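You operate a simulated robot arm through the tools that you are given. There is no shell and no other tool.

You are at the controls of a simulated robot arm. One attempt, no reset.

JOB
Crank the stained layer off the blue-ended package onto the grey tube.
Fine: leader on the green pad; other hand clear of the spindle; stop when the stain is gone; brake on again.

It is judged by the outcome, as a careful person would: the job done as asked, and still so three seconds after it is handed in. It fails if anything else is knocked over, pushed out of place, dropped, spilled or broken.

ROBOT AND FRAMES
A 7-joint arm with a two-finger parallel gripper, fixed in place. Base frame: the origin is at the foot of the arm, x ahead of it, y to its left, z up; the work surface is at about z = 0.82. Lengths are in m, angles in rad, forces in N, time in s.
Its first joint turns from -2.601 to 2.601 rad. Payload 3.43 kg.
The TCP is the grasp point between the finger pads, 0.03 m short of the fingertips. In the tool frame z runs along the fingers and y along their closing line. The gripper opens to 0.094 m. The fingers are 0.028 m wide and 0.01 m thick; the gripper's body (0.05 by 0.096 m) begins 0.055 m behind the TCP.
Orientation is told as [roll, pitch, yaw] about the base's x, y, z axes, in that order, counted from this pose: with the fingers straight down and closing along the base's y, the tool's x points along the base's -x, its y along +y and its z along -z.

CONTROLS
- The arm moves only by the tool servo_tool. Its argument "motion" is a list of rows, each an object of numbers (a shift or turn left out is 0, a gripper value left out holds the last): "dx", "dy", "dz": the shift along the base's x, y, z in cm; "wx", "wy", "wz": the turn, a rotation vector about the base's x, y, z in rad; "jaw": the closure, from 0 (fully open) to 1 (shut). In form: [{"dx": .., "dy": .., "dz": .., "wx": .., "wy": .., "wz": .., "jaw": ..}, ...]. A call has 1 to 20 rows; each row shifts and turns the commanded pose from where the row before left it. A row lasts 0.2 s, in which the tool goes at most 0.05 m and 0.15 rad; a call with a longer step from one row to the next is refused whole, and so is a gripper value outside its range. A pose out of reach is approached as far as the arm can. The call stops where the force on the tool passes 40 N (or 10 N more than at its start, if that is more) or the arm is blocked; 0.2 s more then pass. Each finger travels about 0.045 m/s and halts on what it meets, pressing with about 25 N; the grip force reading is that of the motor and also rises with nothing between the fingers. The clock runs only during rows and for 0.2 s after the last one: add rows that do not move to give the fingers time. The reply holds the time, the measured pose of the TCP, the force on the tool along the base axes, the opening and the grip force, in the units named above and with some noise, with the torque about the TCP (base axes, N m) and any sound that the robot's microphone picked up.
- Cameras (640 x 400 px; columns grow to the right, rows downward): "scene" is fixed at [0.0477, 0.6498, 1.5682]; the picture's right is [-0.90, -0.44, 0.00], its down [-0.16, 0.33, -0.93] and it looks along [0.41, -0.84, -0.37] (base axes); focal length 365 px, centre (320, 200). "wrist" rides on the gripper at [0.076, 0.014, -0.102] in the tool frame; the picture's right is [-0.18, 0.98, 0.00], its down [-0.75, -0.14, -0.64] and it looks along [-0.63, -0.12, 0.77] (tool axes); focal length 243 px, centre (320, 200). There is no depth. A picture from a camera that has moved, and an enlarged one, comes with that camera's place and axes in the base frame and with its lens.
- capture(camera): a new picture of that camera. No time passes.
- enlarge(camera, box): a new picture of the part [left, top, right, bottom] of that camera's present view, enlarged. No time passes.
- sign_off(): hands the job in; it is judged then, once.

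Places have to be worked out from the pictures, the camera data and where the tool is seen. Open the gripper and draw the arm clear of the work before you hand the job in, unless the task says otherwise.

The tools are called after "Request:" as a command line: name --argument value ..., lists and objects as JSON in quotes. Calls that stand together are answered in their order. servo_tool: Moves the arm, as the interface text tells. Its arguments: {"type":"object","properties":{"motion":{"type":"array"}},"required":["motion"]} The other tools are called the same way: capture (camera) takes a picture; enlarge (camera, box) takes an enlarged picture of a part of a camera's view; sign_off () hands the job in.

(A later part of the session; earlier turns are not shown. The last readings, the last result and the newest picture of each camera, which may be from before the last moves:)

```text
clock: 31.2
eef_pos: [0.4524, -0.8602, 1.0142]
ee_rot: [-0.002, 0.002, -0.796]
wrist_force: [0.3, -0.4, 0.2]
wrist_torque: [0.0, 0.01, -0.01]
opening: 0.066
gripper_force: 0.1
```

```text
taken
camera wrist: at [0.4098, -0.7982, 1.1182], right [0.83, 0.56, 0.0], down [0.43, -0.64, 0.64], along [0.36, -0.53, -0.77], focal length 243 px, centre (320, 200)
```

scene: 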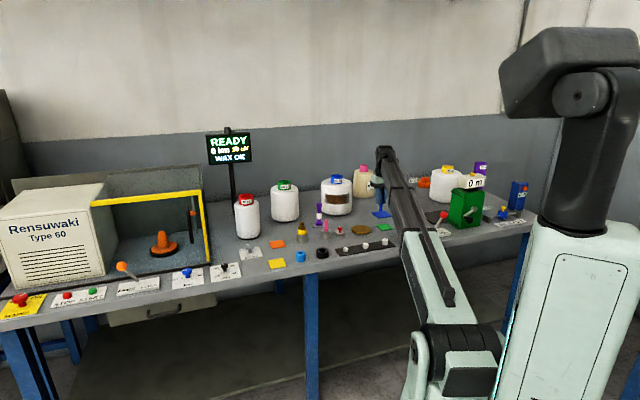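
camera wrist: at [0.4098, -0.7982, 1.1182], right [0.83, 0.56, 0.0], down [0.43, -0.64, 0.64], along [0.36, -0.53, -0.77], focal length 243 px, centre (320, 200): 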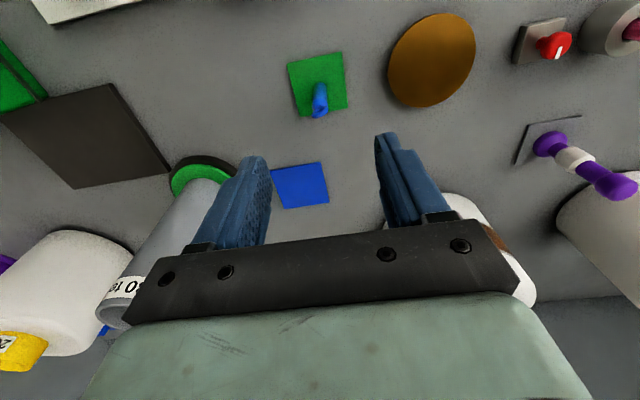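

The leader stands steady on the pad. I now travel at the same height to a point above the brake lever's red ball (about [0.21,-0.916,0.92]).

Request:
servo_tool --motion '[{"dx": -3.0, "dy": -0.5, "jaw": 0.4}, {"dx": -3.0, "dy": -0.7}, {"dx": -3.0, "dy": -0.7}, {"dx": -3.0, "dy": -0.7}, {"dx": -3.0, "dy": -0.7}, {"dx": -3.0, "dy": -0.7}, {"dx": -3.0, "dy": -0.8}, {"dx": -3.0, "dy": -0.8}, {}, {}]'

Request:
capture --camera "wrist"

Request:
capture --camera "scene"

```text
clock: 33.4
eef_pos: [0.2131, -0.917, 1.0156]
ee_rot: [-0.002, 0.003, -0.796]
wrist_force: [0.0, -0.7, 0.2]
wrist_torque: [0.0, -0.01, 0.05]
opening: 0.0564
gripper_force: 0.0
```

```text
taken
camera wrist: at [0.1693, -0.8547, 1.1186], right [0.83, 0.56, 0.0], down [0.43, -0.64, 0.64], along [0.36, -0.53, -0.77], focal length 243 px, centre (320, 200)
```

wrist: 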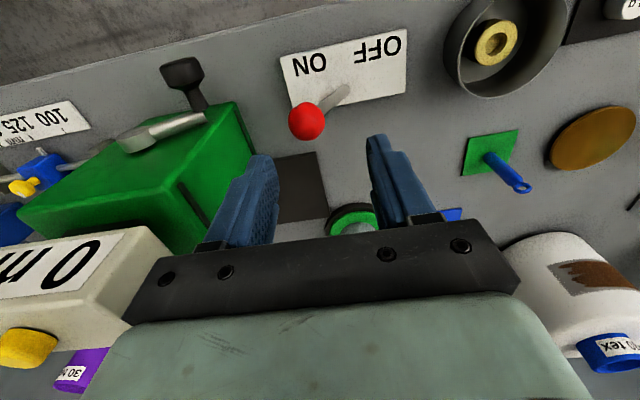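

```text
taken
```

scene: 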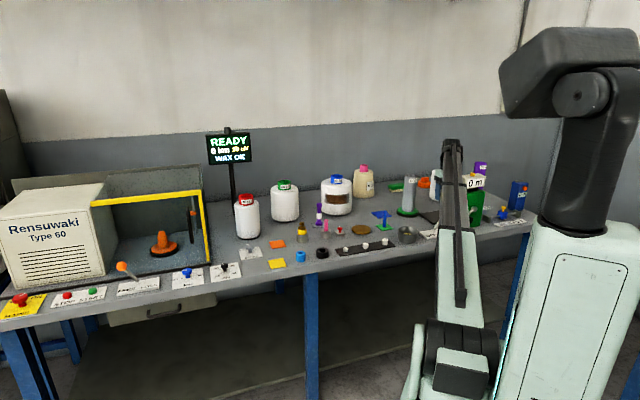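

The red ball sits about 1.2 cm to the left of the tool axis, near [0.204,-0.923]; the plate's long axis runs at 45° as does my closing line. I centre the half-open fingers over the ball and lower them around it as a fork.

Request:
servo_tool --motion '[{"dx": -0.95, "dy": -0.65}, {"dz": -2.0}, {"dz": -2.0}, {"dz": -1.5}, {}, {}]'

Request:
capture --camera "wrist"

Request:
enlarge --camera "scene" --box '[400, 160, 520, 250]'

```text
clock: 34.8
eef_pos: [0.2043, -0.9245, 0.9608]
ee_rot: [0.0, 0.0, -0.797]
wrist_force: [0.6, -0.4, -0.3]
wrist_torque: [-0.03, -0.02, 0.02]
opening: 0.0564
gripper_force: 0.0
```

```text
taken
camera wrist: at [0.1602, -0.8608, 1.0625], right [0.83, 0.56, 0.0], down [0.43, -0.64, 0.64], along [0.36, -0.53, -0.77], focal length 243 px, centre (320, 200)
```

wrist: 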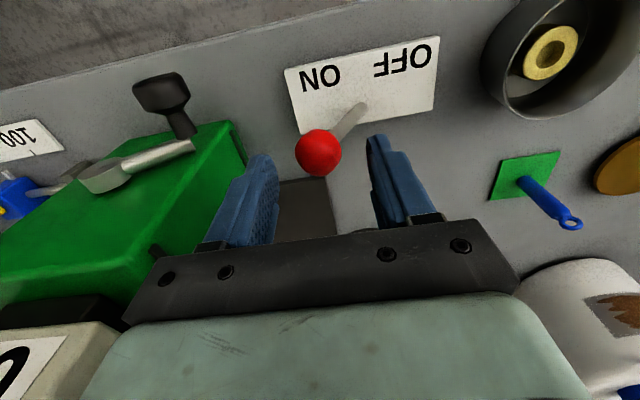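

```text
4.44 times, centred on (460, 205) of scene
camera zoom: at [0.0477, 0.6498, 1.5682], right [-0.9, -0.44, 0.0], down [-0.16, 0.33, -0.93], along [0.41, -0.84, -0.37], focal length 1622 px, centre (-302, 178)
```

zoom: 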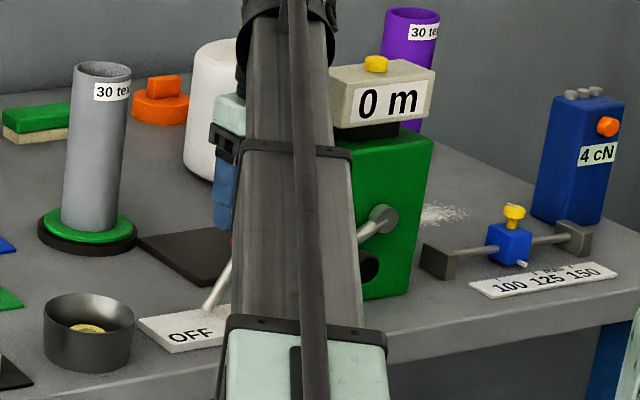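

Ball centred between the fingers, at z ≈ 0.923. I lower 2.4 cm more so the fingertips straddle it.

Request:
servo_tool --motion '[{"dz": -1.2}, {"dz": -1.2}, {}]'

Request:
capture --camera "wrist"

```text
clock: 35.6
eef_pos: [0.203, -0.9245, 0.9364]
ee_rot: [-0.002, 0.004, -0.796]
wrist_force: [-0.3, -1.1, 0.6]
wrist_torque: [0.02, 0.01, 0.0]
opening: 0.0563
gripper_force: 0.1
```

```text
taken
camera wrist: at [0.1601, -0.8607, 1.0382], right [0.83, 0.56, 0.0], down [0.43, -0.64, 0.64], along [0.36, -0.53, -0.77], focal length 243 px, centre (320, 200)
```

wrist: 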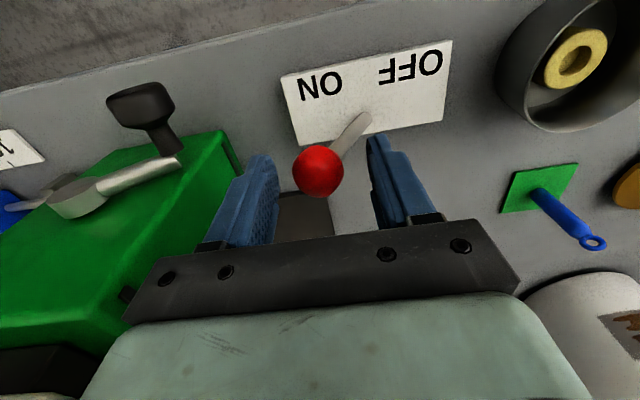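

Fork is in place. I narrow it slightly and push the ball along the plate toward OFF in 1 cm steps.

Request:
servo_tool --motion '[{"jaw": 0.5}, {}, {"dx": 0.7, "dy": 0.7}, {"dx": 0.7, "dy": 0.7}, {"dx": 0.7, "dy": 0.7}, {"dx": 0.7, "dy": 0.7}, {"dx": 0.7, "dy": 0.7}, {}]'

Request:
capture --camera "wrist"

```text
clock: 37.4
eef_pos: [0.2381, -0.8884, 0.936]
ee_rot: [-0.001, 0.001, -0.798]
wrist_force: [-1.3, 0.0, 0.3]
wrist_torque: [-0.01, 0.01, -0.02]
opening: 0.0476
gripper_force: 0.8
```

```text
taken
camera wrist: at [0.1954, -0.8259, 1.0388], right [0.83, 0.56, 0.0], down [0.43, -0.64, 0.64], along [0.36, -0.53, -0.77], focal length 243 px, centre (320, 200)
```

wrist: 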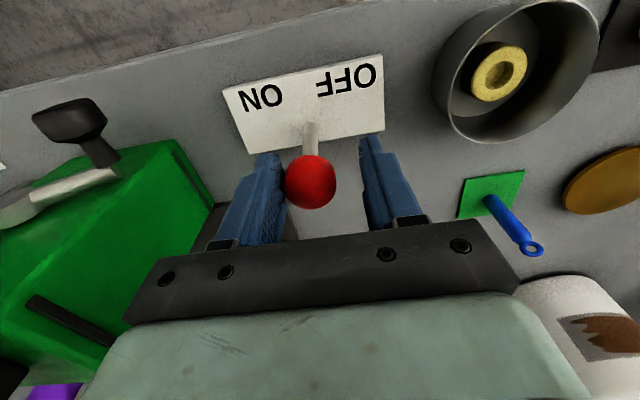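

The lever is following and is now about upright. I keep pushing toward OFF.

Request:
servo_tool --motion '[{"dx": 0.7, "dy": 0.7}, {"dx": 0.7, "dy": 0.7}, {"dx": 0.7, "dy": 0.7}, {"dx": 0.5, "dy": 0.5}, {}]'

Request:
capture --camera "wrist"

```text
clock: 38.6
eef_pos: [0.2648, -0.8623, 0.9361]
ee_rot: [-0.001, 0.002, -0.795]
wrist_force: [-0.2, -0.6, 0.2]
wrist_torque: [0.02, -0.03, -0.02]
opening: 0.0474
gripper_force: 0.3
```

```text
taken
camera wrist: at [0.2212, -0.7999, 1.0392], right [0.83, 0.56, 0.0], down [0.43, -0.64, 0.64], along [0.36, -0.53, -0.77], focal length 243 px, centre (320, 200)
```

wrist: 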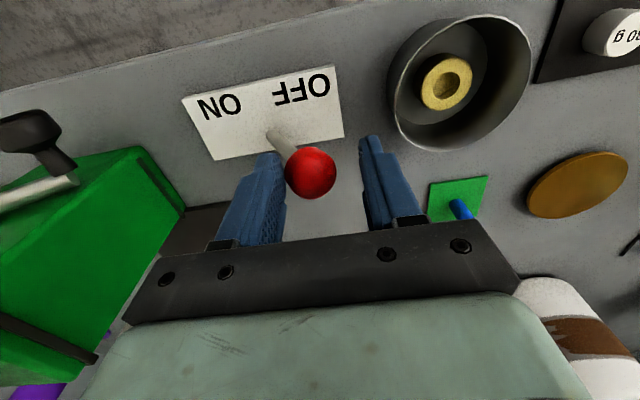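

The lever leans toward OFF about as much as it did toward ON. I push a little further to find its stop, with the force reading as guard.

Request:
servo_tool --motion '[{"dx": 0.35, "dy": 0.35}, {"dx": 0.35, "dy": 0.35}, {}]'

Request:
capture --camera "wrist"

```text
clock: 39.4
eef_pos: [0.2704, -0.8562, 0.9354]
ee_rot: [-0.004, 0.002, -0.797]
wrist_force: [-10.9, -11.7, -3.0]
wrist_torque: [-0.33, 0.17, -0.07]
opening: 0.0564
gripper_force: 8.7
```

```text
taken
camera wrist: at [0.2272, -0.794, 1.0388], right [0.83, 0.56, 0.0], down [0.43, -0.64, 0.64], along [0.35, -0.54, -0.77], focal length 243 px, centre (320, 200)
```

wrist: 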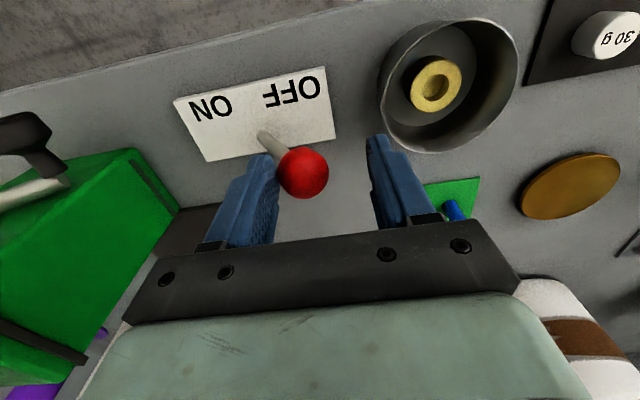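

The lever is at its stop (about 16 N resistance). I back off a centimetre and lift clear, then check that it stays at OFF.

Request:
servo_tool --motion '[{"dx": -0.5, "dy": -0.5}, {"jaw": 0.4}, {}, {"dz": 1.5}, {"dz": 2.5}, {"dz": 2.5}, {}]'

Request:
capture --camera "wrist"

Request:
enlarge --camera "scene" --box '[390, 160, 530, 250]'

```text
clock: 41.0
eef_pos: [0.2656, -0.8605, 1.0002]
ee_rot: [-0.001, 0.002, -0.797]
wrist_force: [0.7, 0.4, -0.5]
wrist_torque: [-0.02, 0.01, -0.01]
opening: 0.0564
gripper_force: 0.1
```

```text
taken
camera wrist: at [0.2226, -0.7976, 1.1039], right [0.83, 0.56, 0.0], down [0.43, -0.64, 0.64], along [0.36, -0.53, -0.77], focal length 243 px, centre (320, 200)
```

wrist: 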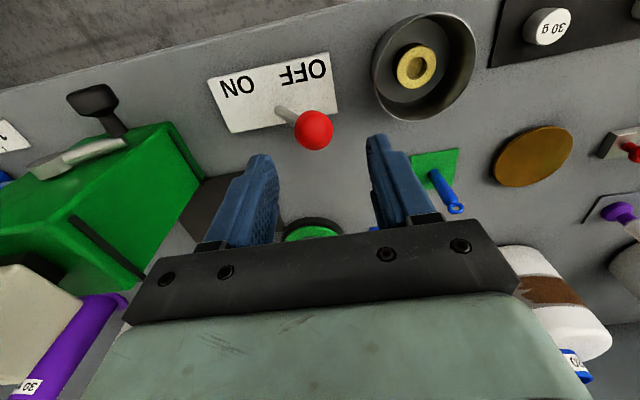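

```text
4.44 times, centred on (460, 205) of scene
camera zoom: at [0.0477, 0.6498, 1.5682], right [-0.9, -0.44, 0.0], down [-0.16, 0.33, -0.93], along [0.41, -0.84, -0.37], focal length 1622 px, centre (-302, 178)
```

zoom: 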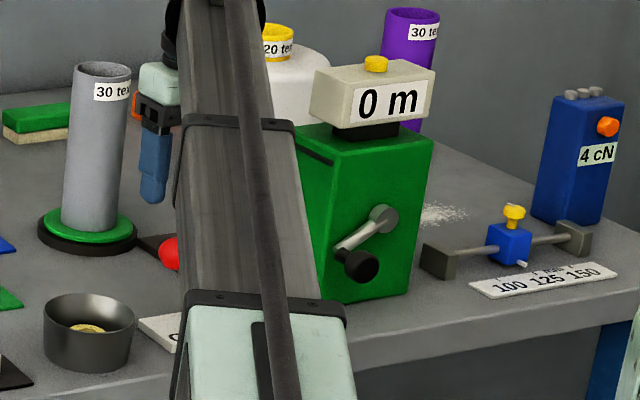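

The brake lever stays at OFF and the counter still reads 0 m. I draw back toward the front edge and then move over in front of the crank to look at its knob.

Request:
servo_tool --motion '[{"dx": -2.1, "dy": 2.1}, {"dx": -2.1, "dy": 2.1}, {"dx": -2.1, "dy": 2.1}, {"dx": -2.0, "dy": -2.0}, {"dx": -2.0, "dy": -2.0}, {"dx": -2.0, "dy": -2.0}, {"dx": -2.0, "dy": -2.0}, {"dx": -2.0, "dy": -2.0}, {"dx": -2.0, "dy": -2.0}, {"dx": -2.0, "dy": -2.0}, {}, {}]'

Request:
capture --camera "wrist"

Request:
capture --camera "scene"

```text
clock: 43.6
eef_pos: [0.0628, -0.9394, 1.0002]
ee_rot: [-0.001, 0.002, -0.796]
wrist_force: [0.1, 1.1, -0.4]
wrist_torque: [0.02, -0.01, 0.0]
opening: 0.0565
gripper_force: 0.1
```

```text
taken
camera wrist: at [0.0196, -0.8759, 1.104], right [0.83, 0.56, 0.0], down [0.43, -0.64, 0.64], along [0.36, -0.53, -0.77], focal length 243 px, centre (320, 200)
```

wrist: 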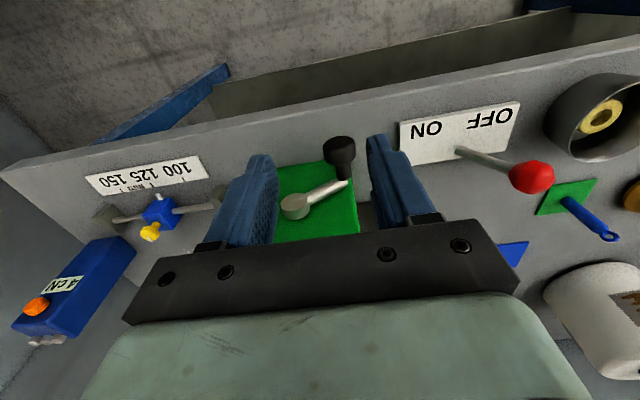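

```text
taken
```

scene: 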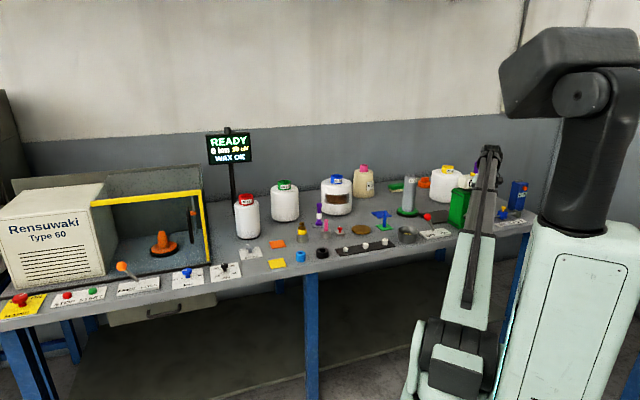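

Reach is good here and the crank is in view between the fingers. I enlarge to measure the knob.

Request:
enlarge --camera "wrist" --box '[240, 110, 420, 250]'

Request:
enlarge --camera "scene" --box '[310, 165, 390, 220]'

```text
2.86 times, centred on (330, 180) of wrist
camera zoom: at [0.0196, -0.8759, 1.104], right [0.83, 0.56, 0.0], down [0.43, -0.64, 0.64], along [0.36, -0.53, -0.77], focal length 693 px, centre (291, 257)
```

zoom: 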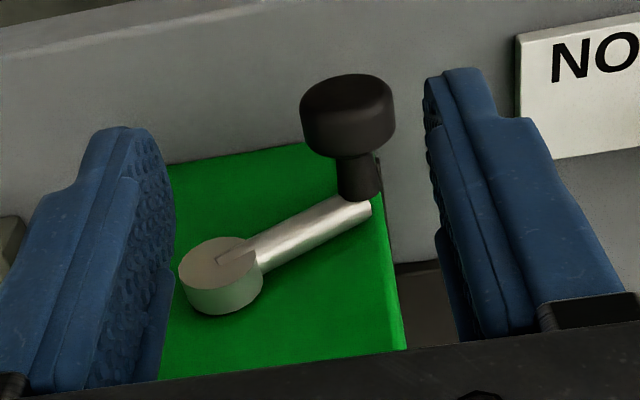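

```text
7.27 times, centred on (350, 192) of scene
camera zoom: at [0.0477, 0.6498, 1.5682], right [-0.9, -0.44, 0.0], down [-0.16, 0.33, -0.93], along [0.41, -0.84, -0.37], focal length 2654 px, centre (102, 254)
```

zoom: 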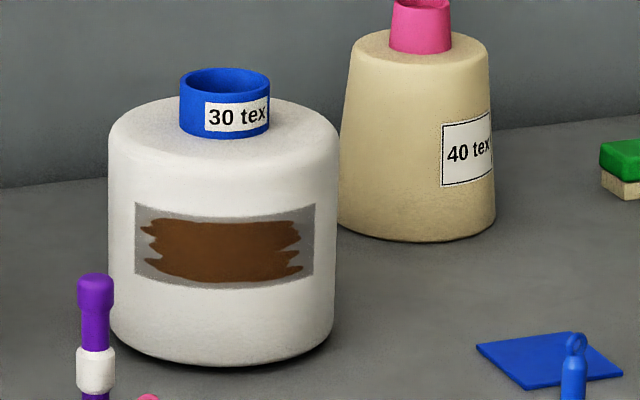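

Triangulating from two wrist views puts the knob head at [0.1005,-0.960,0.892] (about 3 cm across) and the crank axis about 5.8 cm from it. I tilt the fingers outward 0.35 rad for reach and clearance, and line up above the knob.

Request:
servo_tool --motion '[{"wx": -0.0825, "wy": -0.0825, "jaw": 0.3}, {"wx": -0.0825, "wy": -0.0825}, {"wx": -0.0825, "wy": -0.0825}, {"dx": 1.7, "dy": -0.85}, {"dx": 1.74, "dy": -0.85}, {"dz": -1.5}, {"dz": -1.5}, {}, {}]'

Request:
capture --camera "wrist"

```text
clock: 45.6
eef_pos: [0.0966, -0.955, 0.9703]
ee_rot: [0.002, -0.349, -0.796]
wrist_force: [-0.5, 0.1, 0.0]
wrist_torque: [0.01, -0.01, -0.01]
opening: 0.0658
gripper_force: 0.0
```

```text
taken
camera wrist: at [0.0322, -0.8706, 1.0418], right [0.82, 0.56, 0.06], down [0.24, -0.45, 0.86], along [0.51, -0.69, -0.51], focal length 243 px, centre (320, 200)
```

wrist: 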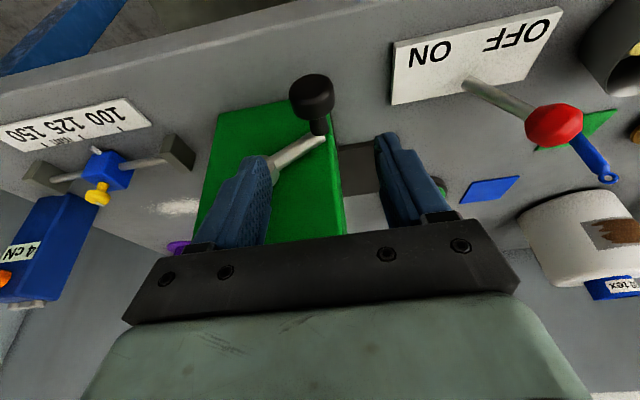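

The knob is lined up with the gap between the fingers. I descend around it, pausing before gripping to check.

Request:
servo_tool --motion '[{"dz": -1.7}, {"dz": -1.7}, {"dz": -1.7}, {"dz": -1.5}, {}, {}]'

Request:
capture --camera "wrist"

Request:
enlarge --camera "wrist" --box '[230, 90, 410, 250]'

```text
clock: 47.0
eef_pos: [0.0986, -0.9551, 0.9039]
ee_rot: [0.001, -0.35, -0.797]
wrist_force: [0.7, -0.6, 0.8]
wrist_torque: [0.0, 0.03, 0.01]
opening: 0.0658
gripper_force: 0.0
```

```text
taken
camera wrist: at [0.0334, -0.8703, 0.9757], right [0.82, 0.56, 0.06], down [0.24, -0.45, 0.86], along [0.51, -0.69, -0.51], focal length 243 px, centre (320, 200)
```

wrist: 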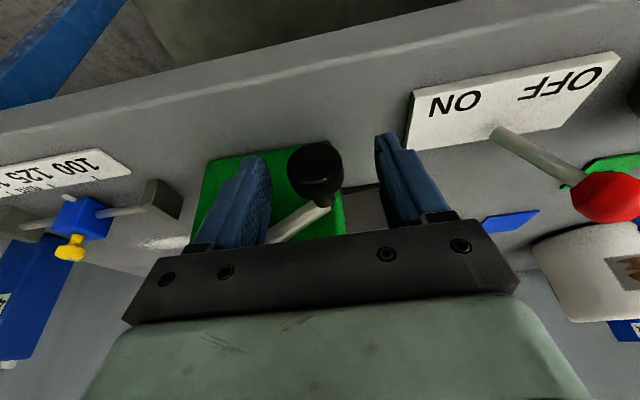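

```text
2.50 times, centred on (320, 170) of wrist
camera zoom: at [0.0334, -0.8703, 0.9757], right [0.82, 0.56, 0.06], down [0.24, -0.45, 0.86], along [0.51, -0.69, -0.51], focal length 606 px, centre (320, 275)
```

zoom: 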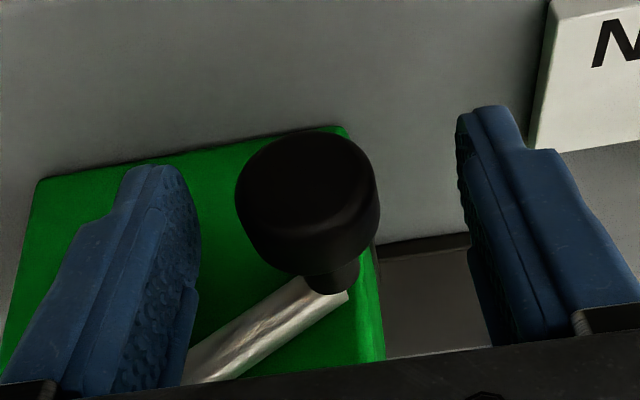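

The knob sits about 3 mm off centre, so I shift to match and close the fingers on it.

Request:
servo_tool --motion '[{"dx": -0.19, "dy": -0.19}, {"jaw": 0.55}, {"jaw": 0.65}, {"jaw": 1.0}, {}, {}, {}]'

Request:
capture --camera "wrist"

```text
clock: 48.6
eef_pos: [0.096, -0.9573, 0.9056]
ee_rot: [0.004, -0.349, -0.795]
wrist_force: [3.0, 3.9, -2.1]
wrist_torque: [-0.03, -0.02, 0.06]
opening: 0.0312
gripper_force: 45.2
```

```text
taken
camera wrist: at [0.0317, -0.8721, 0.9757], right [0.82, 0.56, 0.07], down [0.24, -0.45, 0.86], along [0.51, -0.69, -0.51], focal length 243 px, centre (320, 200)
```

wrist: 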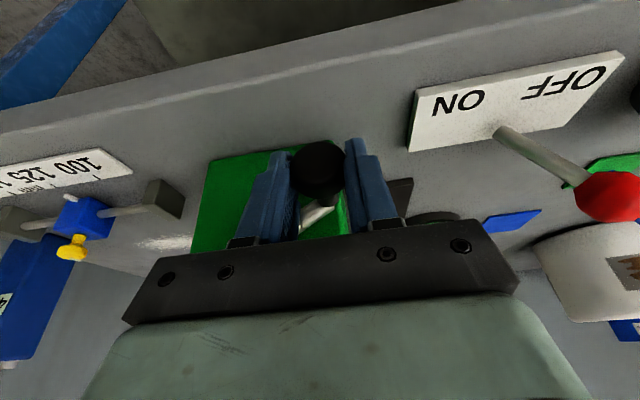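

Gripped on the knob (31 mm). I turn the crank a first small arc (about 40°) clockwise as seen by an operator facing it, watching the forces.

Request:
servo_tool --motion '[{"dx": 0.22, "dy": 0.22, "dz": 0.98}, {"dx": 0.08, "dy": 0.08, "dz": 0.98}, {"dx": -0.04, "dy": -0.04, "dz": 0.99}, {"dx": -0.16, "dy": -0.16, "dz": 0.96}, {}]'

Request:
capture --camera "wrist"

Request:
enlarge --camera "scene" --box '[310, 165, 390, 220]'

```text
clock: 49.6
eef_pos: [0.1031, -0.951, 0.9434]
ee_rot: [0.013, -0.349, -0.794]
wrist_force: [7.1, 3.7, 5.0]
wrist_torque: [0.13, 0.29, 0.07]
opening: 0.0311
gripper_force: 45.4
stopped in row 5: the force on the tool passed its limit at 42 N (the readings are from after the stop); the commanded pose is now the measured one
```

```text
taken
camera wrist: at [0.0361, -0.8677, 1.0135], right [0.82, 0.57, 0.08], down [0.24, -0.45, 0.86], along [0.52, -0.69, -0.51], focal length 243 px, centre (320, 200)
```

wrist: 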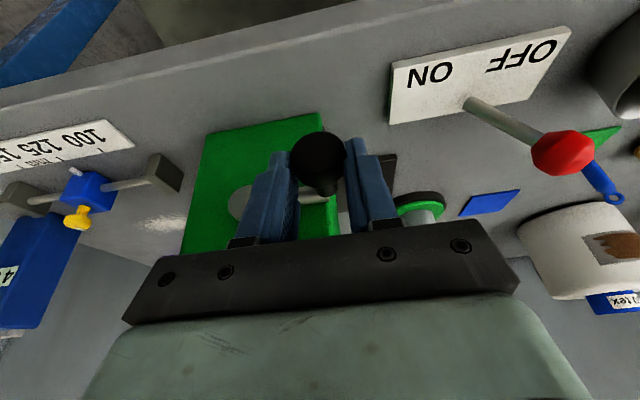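

```text
7.27 times, centred on (350, 192) of scene
camera zoom: at [0.0477, 0.6498, 1.5682], right [-0.9, -0.44, 0.0], down [-0.16, 0.33, -0.93], along [0.41, -0.84, -0.37], focal length 2654 px, centre (102, 254)
```

zoom: 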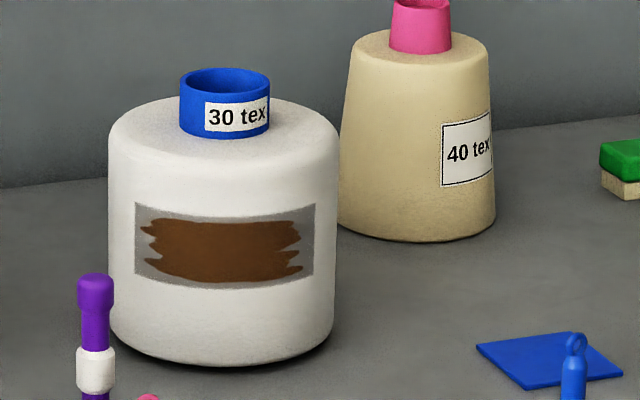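

The force limit tripped near the end of the arc. I enlarge the wrist view to see how far the crank turned and whether the knob slipped in the fingers.

Request:
enlarge --camera "wrist" --box '[200, 100, 420, 250]'

Request:
enlarge --camera "scene" --box '[400, 150, 540, 250]'

```text
2.67 times, centred on (310, 175) of wrist
camera zoom: at [0.0361, -0.8677, 1.0135], right [0.82, 0.57, 0.08], down [0.24, -0.45, 0.86], along [0.52, -0.69, -0.51], focal length 647 px, centre (347, 267)
```

zoom: 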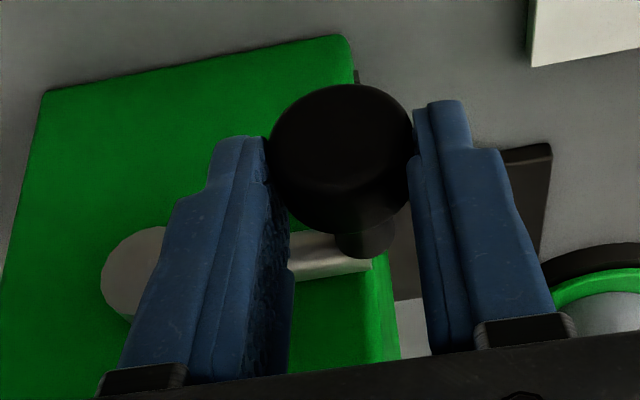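

```text
4.00 times, centred on (470, 200) of scene
camera zoom: at [0.0477, 0.6498, 1.5682], right [-0.9, -0.44, 0.0], down [-0.16, 0.33, -0.93], along [0.41, -0.84, -0.37], focal length 1460 px, centre (-280, 200)
```

zoom: 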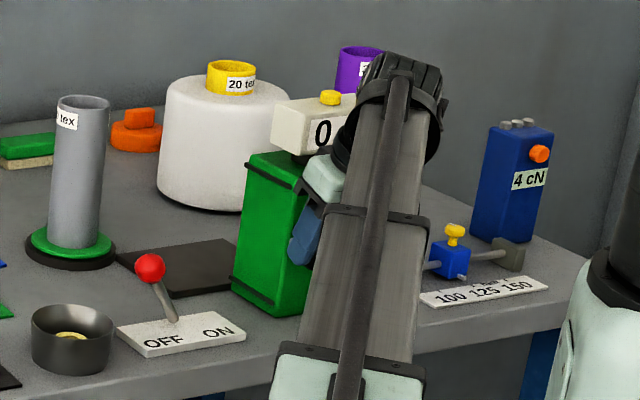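

The crank turned about a quarter of what I commanded and the tube's label moved, so crank and spindle are coupled; but the knob slid about 13 mm down in the fingers. I open slightly and look again to measure the knob and axis better before regripping.

Request:
servo_tool --motion '[{"jaw": 0.55}, {"jaw": 0.4}, {}, {"dz": 1.0}, {"dz": 1.0}, {"dz": 1.0}, {"dz": 1.0}, {}]'

Request:
capture --camera "wrist"

Request:
enlarge --camera "wrist" --box '[200, 70, 420, 230]'

```text
clock: 51.4
eef_pos: [0.101, -0.9514, 0.9815]
ee_rot: [0.014, -0.348, -0.794]
wrist_force: [0.0, -0.5, 0.9]
wrist_torque: [0.0, 0.02, 0.03]
opening: 0.0563
gripper_force: 0.1
```

```text
taken
camera wrist: at [0.0353, -0.8684, 1.0528], right [0.82, 0.57, 0.07], down [0.24, -0.45, 0.86], along [0.52, -0.69, -0.51], focal length 243 px, centre (320, 200)
```

wrist: 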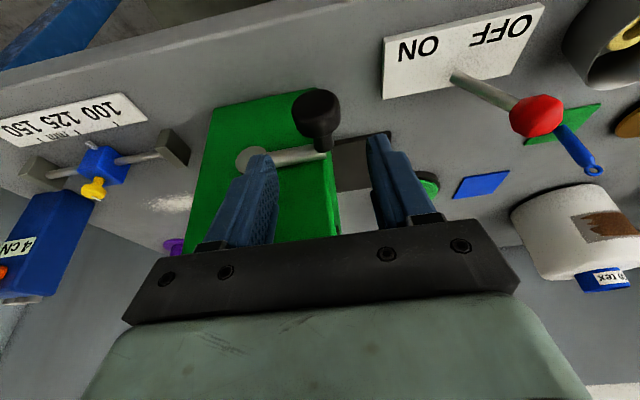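

```text
2.50 times, centred on (310, 150) of wrist
camera zoom: at [0.0353, -0.8684, 1.0528], right [0.82, 0.57, 0.07], down [0.24, -0.45, 0.86], along [0.52, -0.69, -0.51], focal length 606 px, centre (345, 325)
```

zoom: 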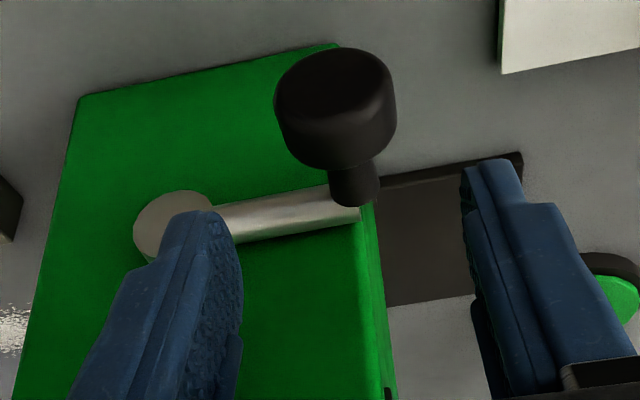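

Re-measured: box face at d≈0.80 with its centre at s≈-0.663 (45° bench frame), crank axis at z≈0.918, radius ≈0.060, knob now almost level with the axis. I regrip with the knob deeper in the fingers.

Request:
servo_tool --motion '[{"dz": -1.5, "wx": -0.01, "wy": 0.01}, {"dz": -1.5, "dx": 0.1, "dy": -0.1}, {"dz": -1.2}, {"dz": -1.15}, {}, {"jaw": 0.6}, {"jaw": 1.0}, {}, {}]'

Request:
enlarge --camera "wrist" --box '[200, 100, 420, 250]'

```text
clock: 53.4
eef_pos: [0.1024, -0.9515, 0.9284]
ee_rot: [0.0, -0.348, -0.789]
wrist_force: [12.3, 14.6, -3.8]
wrist_torque: [0.19, -0.2, 0.2]
opening: 0.0309
gripper_force: 44.7
```

```text
2.67 times, centred on (310, 175) of wrist
camera zoom: at [0.0379, -0.8679, 0.9996], right [0.82, 0.57, 0.06], down [0.25, -0.45, 0.86], along [0.52, -0.69, -0.51], focal length 647 px, centre (347, 267)
```

zoom: 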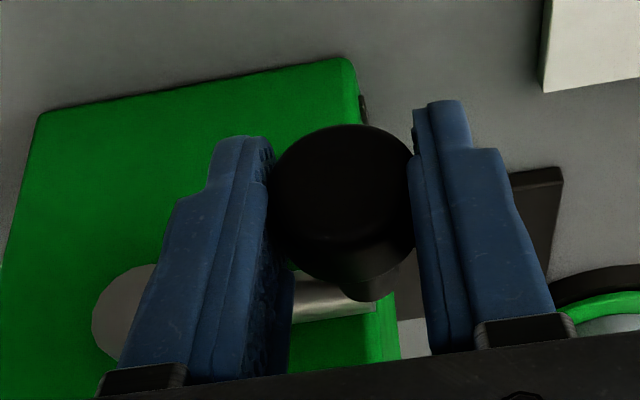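

There's about 19 N pushing the tool outward (+s), so the knob is 2–3 mm further out than I assumed. I shift the command to relax that.

Request:
servo_tool --motion '[{"dx": 0.15, "dy": 0.15}, {}]'

```text
clock: 54.0
eef_pos: [0.1042, -0.9522, 0.9281]
ee_rot: [-0.003, -0.347, -0.788]
wrist_force: [4.6, 6.2, -4.7]
wrist_torque: [0.41, 0.03, 0.2]
opening: 0.0312
gripper_force: 44.6
```

Better. Now I turn slowly, 5° per row (about 2.6 cm/s), for 25° and read the force while still moving.

Request:
servo_tool --motion '[{"dx": 0.07, "dy": 0.07, "dz": 0.52}, {"dx": -0.05, "dy": -0.05, "dz": 0.52}, {"dx": -0.08, "dy": -0.08, "dz": 0.51}, {"dx": -0.11, "dy": -0.11, "dz": 0.5}, {"dx": -0.14, "dy": -0.14, "dz": 0.49}]'

Request:
enlarge --camera "wrist" --box '[200, 100, 420, 250]'

```text
clock: 55.2
eef_pos: [0.1014, -0.954, 0.9534]
ee_rot: [-0.001, -0.347, -0.788]
wrist_force: [1.0, -1.3, -8.5]
wrist_torque: [0.56, -0.02, -0.05]
opening: 0.0312
gripper_force: 44.9
```

```text
2.67 times, centred on (310, 175) of wrist
camera zoom: at [0.0359, -0.8698, 1.0249], right [0.82, 0.57, 0.06], down [0.25, -0.45, 0.86], along [0.52, -0.69, -0.51], focal length 647 px, centre (347, 267)
```

zoom: 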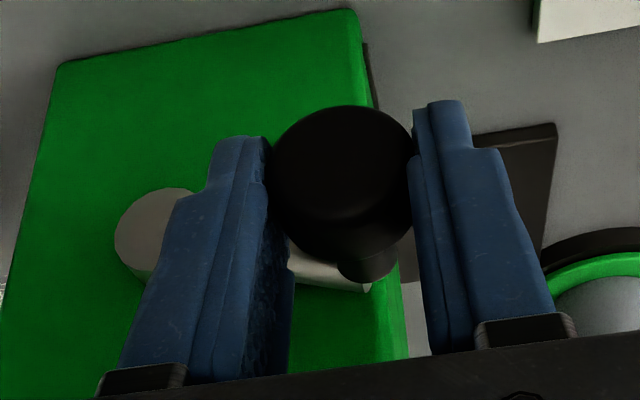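

The side force is now small, but the knob is fixed to the arm and rolls down along the pads as it turns, so a plain grip will keep creeping out. I'll instead push the knob round with the closed fingers laid nearly level; first I let go, rise and back away.

Request:
servo_tool --motion '[{"jaw": 0.55}, {"jaw": 0.4}, {}, {"dz": 1.5}, {"dz": 1.5}, {"dz": 2.0}, {"dx": -2.0, "dy": 2.0}, {"dx": -2.0, "dy": 2.0}, {"dx": -2.0, "dy": 2.0}, {"dx": -2.0, "dy": 2.0, "jaw": 1.0}, {}, {}]'

Request:
enlarge --camera "scene" --box '[400, 150, 540, 250]'

Request:
capture --camera "wrist"

```text
clock: 57.8
eef_pos: [0.0215, -0.8754, 1.0024]
ee_rot: [-0.002, -0.347, -0.787]
wrist_force: [0.1, -0.7, 0.3]
wrist_torque: [-0.01, -0.04, -0.01]
opening: 0.0001
gripper_force: 11.9
```

```text
4.00 times, centred on (470, 200) of scene
camera zoom: at [0.0477, 0.6498, 1.5682], right [-0.9, -0.44, 0.0], down [-0.16, 0.33, -0.93], along [0.41, -0.84, -0.37], focal length 1460 px, centre (-280, 200)
```

zoom: 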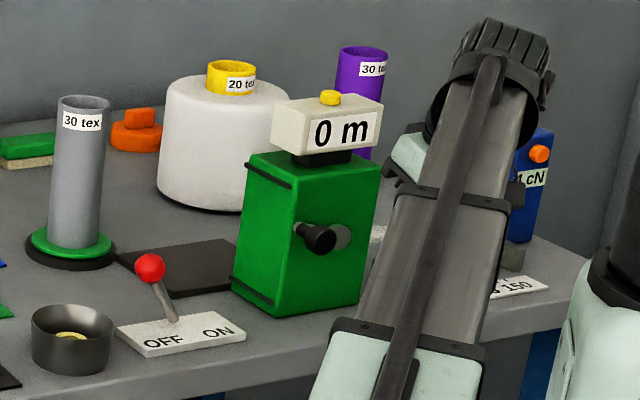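

```text
taken
camera wrist: at [-0.0446, -0.7901, 1.0742], right [0.82, 0.57, 0.06], down [0.25, -0.45, 0.86], along [0.52, -0.69, -0.51], focal length 243 px, centre (320, 200)
```

wrist: 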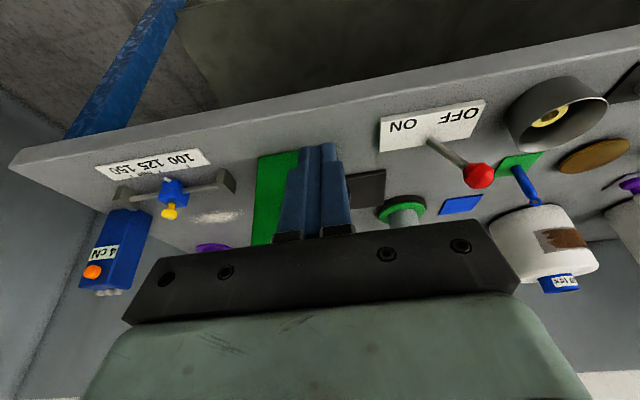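

Crank has advanced about 45° with the counter still showing 0 m, and the tube is turning. I now tilt the closed fingers to about 60° from vertical, clear of everything.

Request:
servo_tool --motion '[{"wx": -0.099, "wy": -0.099}, {"wx": -0.099, "wy": -0.099}, {"wx": -0.099, "wy": -0.099}, {"wx": -0.099, "wy": -0.099}, {"wx": -0.099, "wy": -0.099}, {}, {}]'

Request:
capture --camera "wrist"

Request:
capture --camera "scene"

```text
clock: 59.4
eef_pos: [0.0202, -0.8756, 1.0033]
ee_rot: [0.003, -1.049, -0.791]
wrist_force: [0.3, -0.4, -0.3]
wrist_torque: [-0.02, 0.0, 0.0]
opening: 0.0
gripper_force: 25.0
```

```text
taken
camera wrist: at [-0.059, -0.7758, 0.9896], right [0.76, 0.63, 0.16], down [-0.23, 0.03, 0.97], along [0.6, -0.78, 0.16], focal length 243 px, centre (320, 200)
```

wrist: 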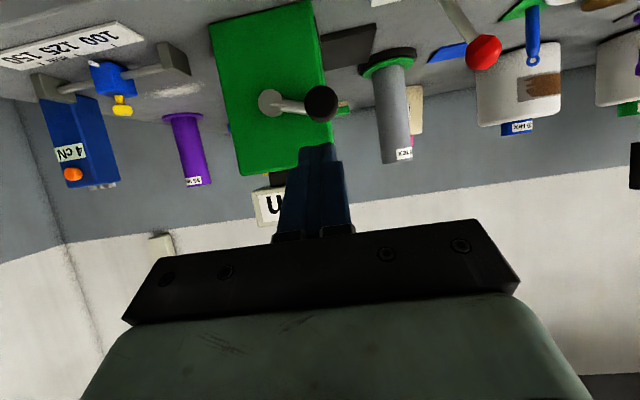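

```text
taken
```

scene: 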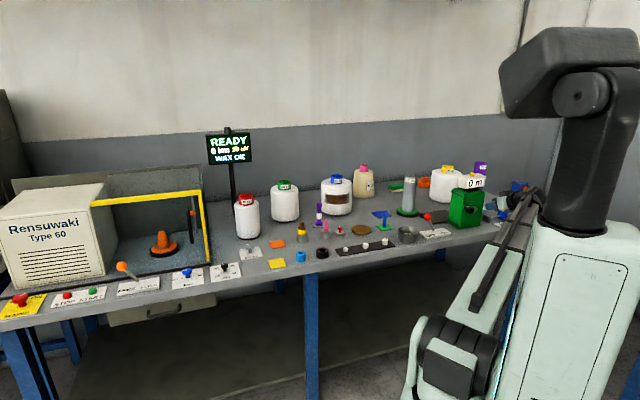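

This gives a nearly frontal view of the crank, and the scene camera can also see the counter. I enlarge to measure knob and axis.

Request:
enlarge --camera "wrist" --box '[200, 0, 400, 200]'

Request:
enlarge --camera "wrist" --box '[440, 0, 600, 150]'

```text
2.00 times, centred on (300, 100) of wrist
camera zoom: at [-0.059, -0.7758, 0.9896], right [0.76, 0.63, 0.16], down [-0.23, 0.03, 0.97], along [0.6, -0.78, 0.16], focal length 485 px, centre (360, 400)
```

zoom: 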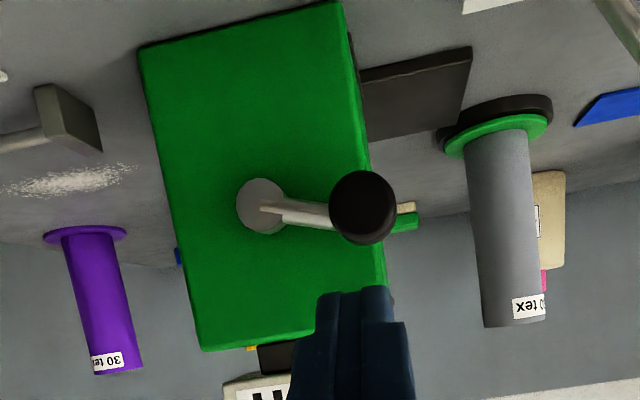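

```text
2.67 times, centred on (520, 75) of wrist
camera zoom: at [-0.059, -0.7758, 0.9896], right [0.76, 0.63, 0.16], down [-0.23, 0.03, 0.97], along [0.6, -0.78, 0.16], focal length 647 px, centre (-213, 533)
```

zoom: 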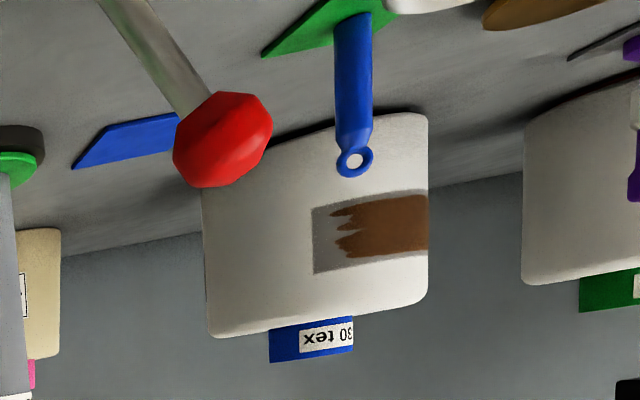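

The axis is at about s=-0.661, z=0.919 with radius 0.060, and the knob is 18° above level on the +s side. I bring the closed fingers in beneath the knob (z ≈ 0.895), stopping short of the crank arm's plane.

Request:
servo_tool --motion '[{"dz": -2.16}, {"dz": -2.16}, {"dz": -2.16}, {"dz": -2.16}, {"dz": -2.16}, {"dx": 1.57, "dy": -1.95}, {"dx": 1.76, "dy": -1.76}, {"dx": 1.76, "dy": -1.76}, {}, {}]'

Request:
capture --camera "wrist"

Request:
capture --camera "scene"

```text
clock: 61.6
eef_pos: [0.0711, -0.9283, 0.8962]
ee_rot: [0.0, -1.046, -0.792]
wrist_force: [1.0, -0.1, 0.0]
wrist_torque: [-0.06, -0.04, 0.01]
opening: 0.0
gripper_force: 25.4
```

```text
taken
camera wrist: at [-0.0073, -0.8304, 0.882], right [0.76, 0.63, 0.16], down [-0.23, 0.03, 0.97], along [0.61, -0.78, 0.16], focal length 243 px, centre (320, 200)
```

wrist: 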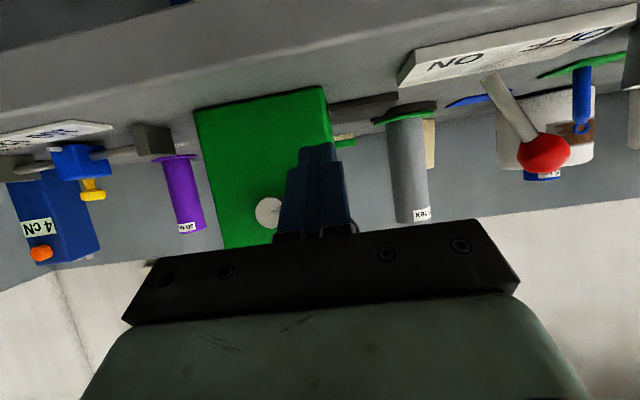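

```text
taken
```

scene: 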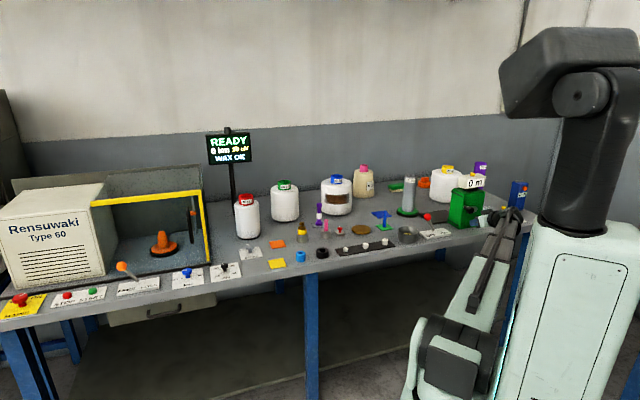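

The counter remains visible to the scene camera from here. I slide the last 2.8 cm in under the knob.

Request:
servo_tool --motion '[{"dx": 0.9, "dy": -1.1}, {"dx": 1.0, "dy": -1.0}, {}]'

Request:
enlarge --camera "scene" --box '[440, 160, 540, 235]'

```text
clock: 62.4
eef_pos: [0.0909, -0.9496, 0.8967]
ee_rot: [0.005, -1.047, -0.793]
wrist_force: [-0.2, -0.3, 0.9]
wrist_torque: [0.0, -0.02, 0.02]
opening: 0.0001
gripper_force: 24.7
```

```text
5.33 times, centred on (490, 198) of scene
camera zoom: at [0.0477, 0.6498, 1.5682], right [-0.9, -0.44, 0.0], down [-0.16, 0.33, -0.93], along [0.41, -0.84, -0.37], focal length 1947 px, centre (-587, 213)
```

zoom: 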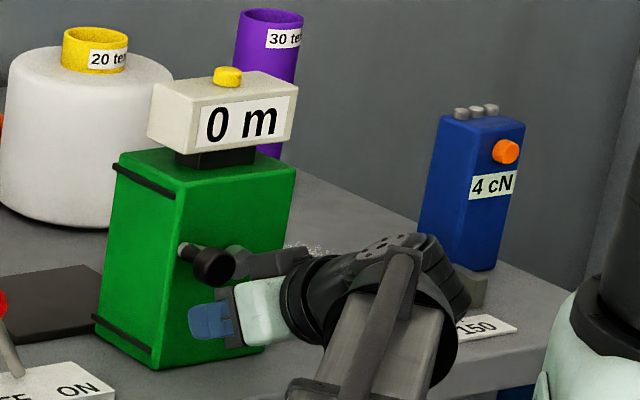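

In position: fingers under the knob, about 30° behind it on the circle. I push it along the arc for 60° and check.

Request:
servo_tool --motion '[{"dx": 0.26, "dy": 0.26, "dz": 0.95}, {"dx": 0.17, "dy": 0.17, "dz": 1.01}, {"dx": 0.06, "dy": 0.06, "dz": 1.04}, {"dx": -0.06, "dy": -0.06, "dz": 1.04}, {"dx": -0.19, "dy": -0.19, "dz": 1.01}, {"dx": -0.31, "dy": -0.31, "dz": 0.95}]'

Request:
enlarge --camera "scene" --box '[440, 160, 540, 235]'

Request:
enlarge --camera "scene" --box '[310, 165, 390, 220]'

```text
clock: 63.8
eef_pos: [0.0907, -0.9509, 0.9572]
ee_rot: [0.004, -1.049, -0.791]
wrist_force: [1.3, 0.4, -0.7]
wrist_torque: [0.0, 0.01, 0.03]
opening: 0.0002
gripper_force: 25.2
```

```text
5.33 times, centred on (490, 198) of scene
camera zoom: at [0.0477, 0.6498, 1.5682], right [-0.9, -0.44, 0.0], down [-0.16, 0.33, -0.93], along [0.41, -0.84, -0.37], focal length 1947 px, centre (-587, 213)
```

zoom: 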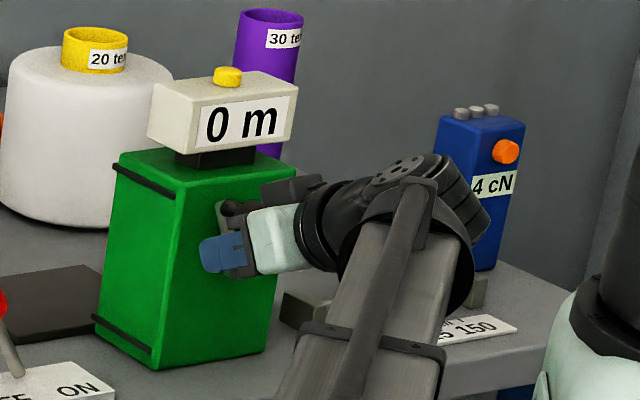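

```text
7.27 times, centred on (350, 192) of scene
camera zoom: at [0.0477, 0.6498, 1.5682], right [-0.9, -0.44, 0.0], down [-0.16, 0.33, -0.93], along [0.41, -0.84, -0.37], focal length 2654 px, centre (102, 254)
```

zoom: 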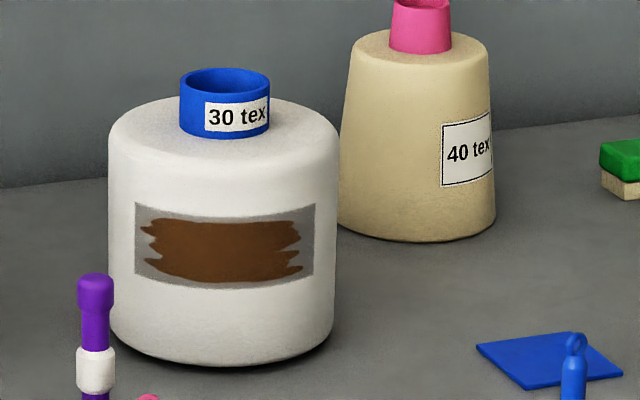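

The knob moves with almost no force. I continue over the top and down the far side (half a turn) at the same pace.

Request:
servo_tool --motion '[{"dx": -0.424, "dy": -0.424, "dz": 0.857}, {"dx": -0.523, "dy": -0.523, "dz": 0.739}, {"dx": -0.606, "dy": -0.606, "dz": 0.6}, {"dx": -0.67, "dy": -0.67, "dz": 0.442}, {"dx": -0.714, "dy": -0.714, "dz": 0.271}, {"dx": -0.737, "dy": -0.737, "dz": 0.091}, {"dx": -0.737, "dy": -0.737, "dz": -0.091}, {"dx": -0.714, "dy": -0.714, "dz": -0.271}, {"dx": -0.67, "dy": -0.67, "dz": -0.442}]'

Request:
enlarge --camera "scene" --box '[440, 160, 540, 235]'

Request:
enlarge --camera "scene" --box '[310, 165, 390, 220]'

```text
clock: 65.8
eef_pos: [0.031, -1.0109, 0.9801]
ee_rot: [0.0, -1.052, -0.789]
wrist_force: [0.7, 0.1, -0.2]
wrist_torque: [0.0, 0.04, -0.03]
opening: 0.0003
gripper_force: 25.0
```

```text
5.33 times, centred on (490, 198) of scene
camera zoom: at [0.0477, 0.6498, 1.5682], right [-0.9, -0.44, 0.0], down [-0.16, 0.33, -0.93], along [0.41, -0.84, -0.37], focal length 1947 px, centre (-587, 213)
```

zoom: 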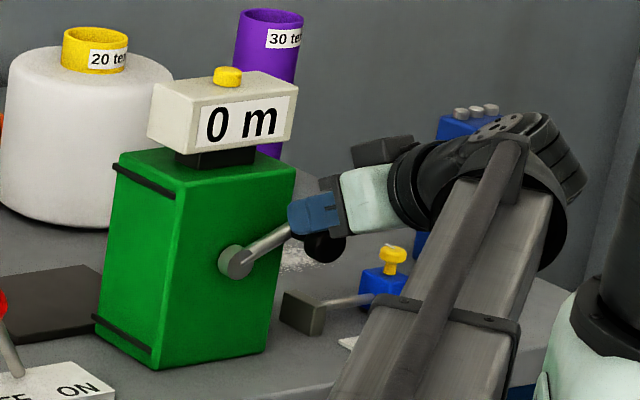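

```text
7.27 times, centred on (350, 192) of scene
camera zoom: at [0.0477, 0.6498, 1.5682], right [-0.9, -0.44, 0.0], down [-0.16, 0.33, -0.93], along [0.41, -0.84, -0.37], focal length 2654 px, centre (102, 254)
```

zoom: 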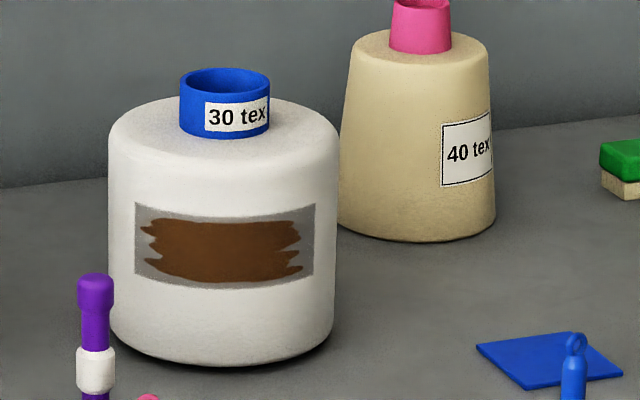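

It works smoothly; the knob is now on the far side. I carry on down and round the bottom, checking the camera in between.

Request:
servo_tool --motion '[{"dx": -0.606, "dy": -0.606, "dz": -0.6}, {"dx": -0.523, "dy": -0.523, "dz": -0.739}, {"dx": -0.424, "dy": -0.424, "dz": -0.857}, {"dx": -0.313, "dy": -0.313, "dz": -0.948}, {"dx": -0.192, "dy": -0.192, "dz": -1.01}, {"dx": -0.064, "dy": -0.064, "dz": -1.042}, {"dx": 0.064, "dy": 0.064, "dz": -1.042}, {"dx": 0.192, "dy": 0.192, "dz": -1.01}, {"dx": 0.313, "dy": 0.313, "dz": -0.948}]'

Request:
enlarge --camera "scene" --box '[440, 160, 540, 235]'

Request:
capture --camera "wrist"

```text
clock: 67.8
eef_pos: [0.0155, -1.0228, 0.8973]
ee_rot: [0.001, -1.049, -0.79]
wrist_force: [0.0, 0.2, -0.2]
wrist_torque: [-0.04, 0.01, 0.02]
opening: 0.0
gripper_force: 25.4
```

```text
5.33 times, centred on (490, 198) of scene
camera zoom: at [0.0477, 0.6498, 1.5682], right [-0.9, -0.44, 0.0], down [-0.16, 0.33, -0.93], along [0.41, -0.84, -0.37], focal length 1947 px, centre (-587, 213)
```

zoom: 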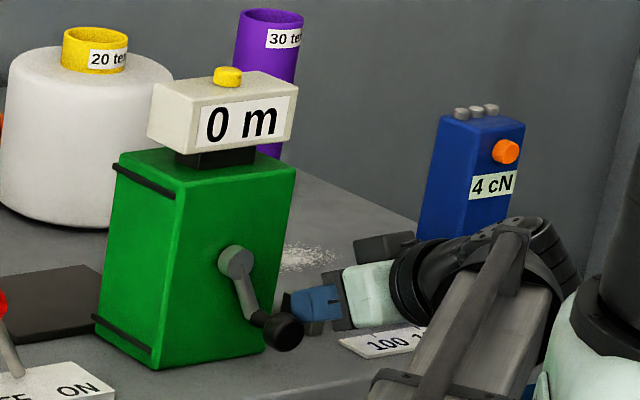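

```text
taken
camera wrist: at [-0.0635, -0.9252, 0.8817], right [0.76, 0.63, 0.16], down [-0.23, 0.03, 0.97], along [0.61, -0.78, 0.16], focal length 243 px, centre (320, 200)
```

wrist: 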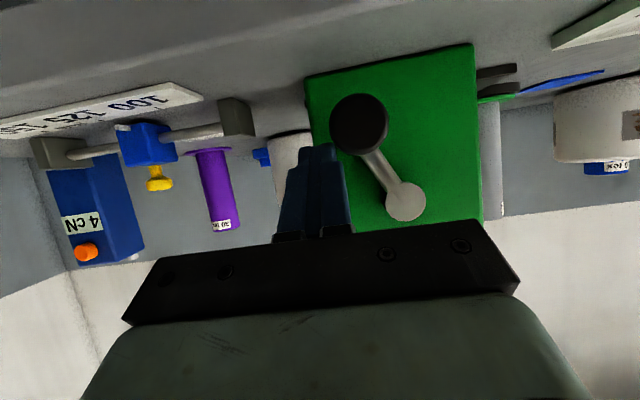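

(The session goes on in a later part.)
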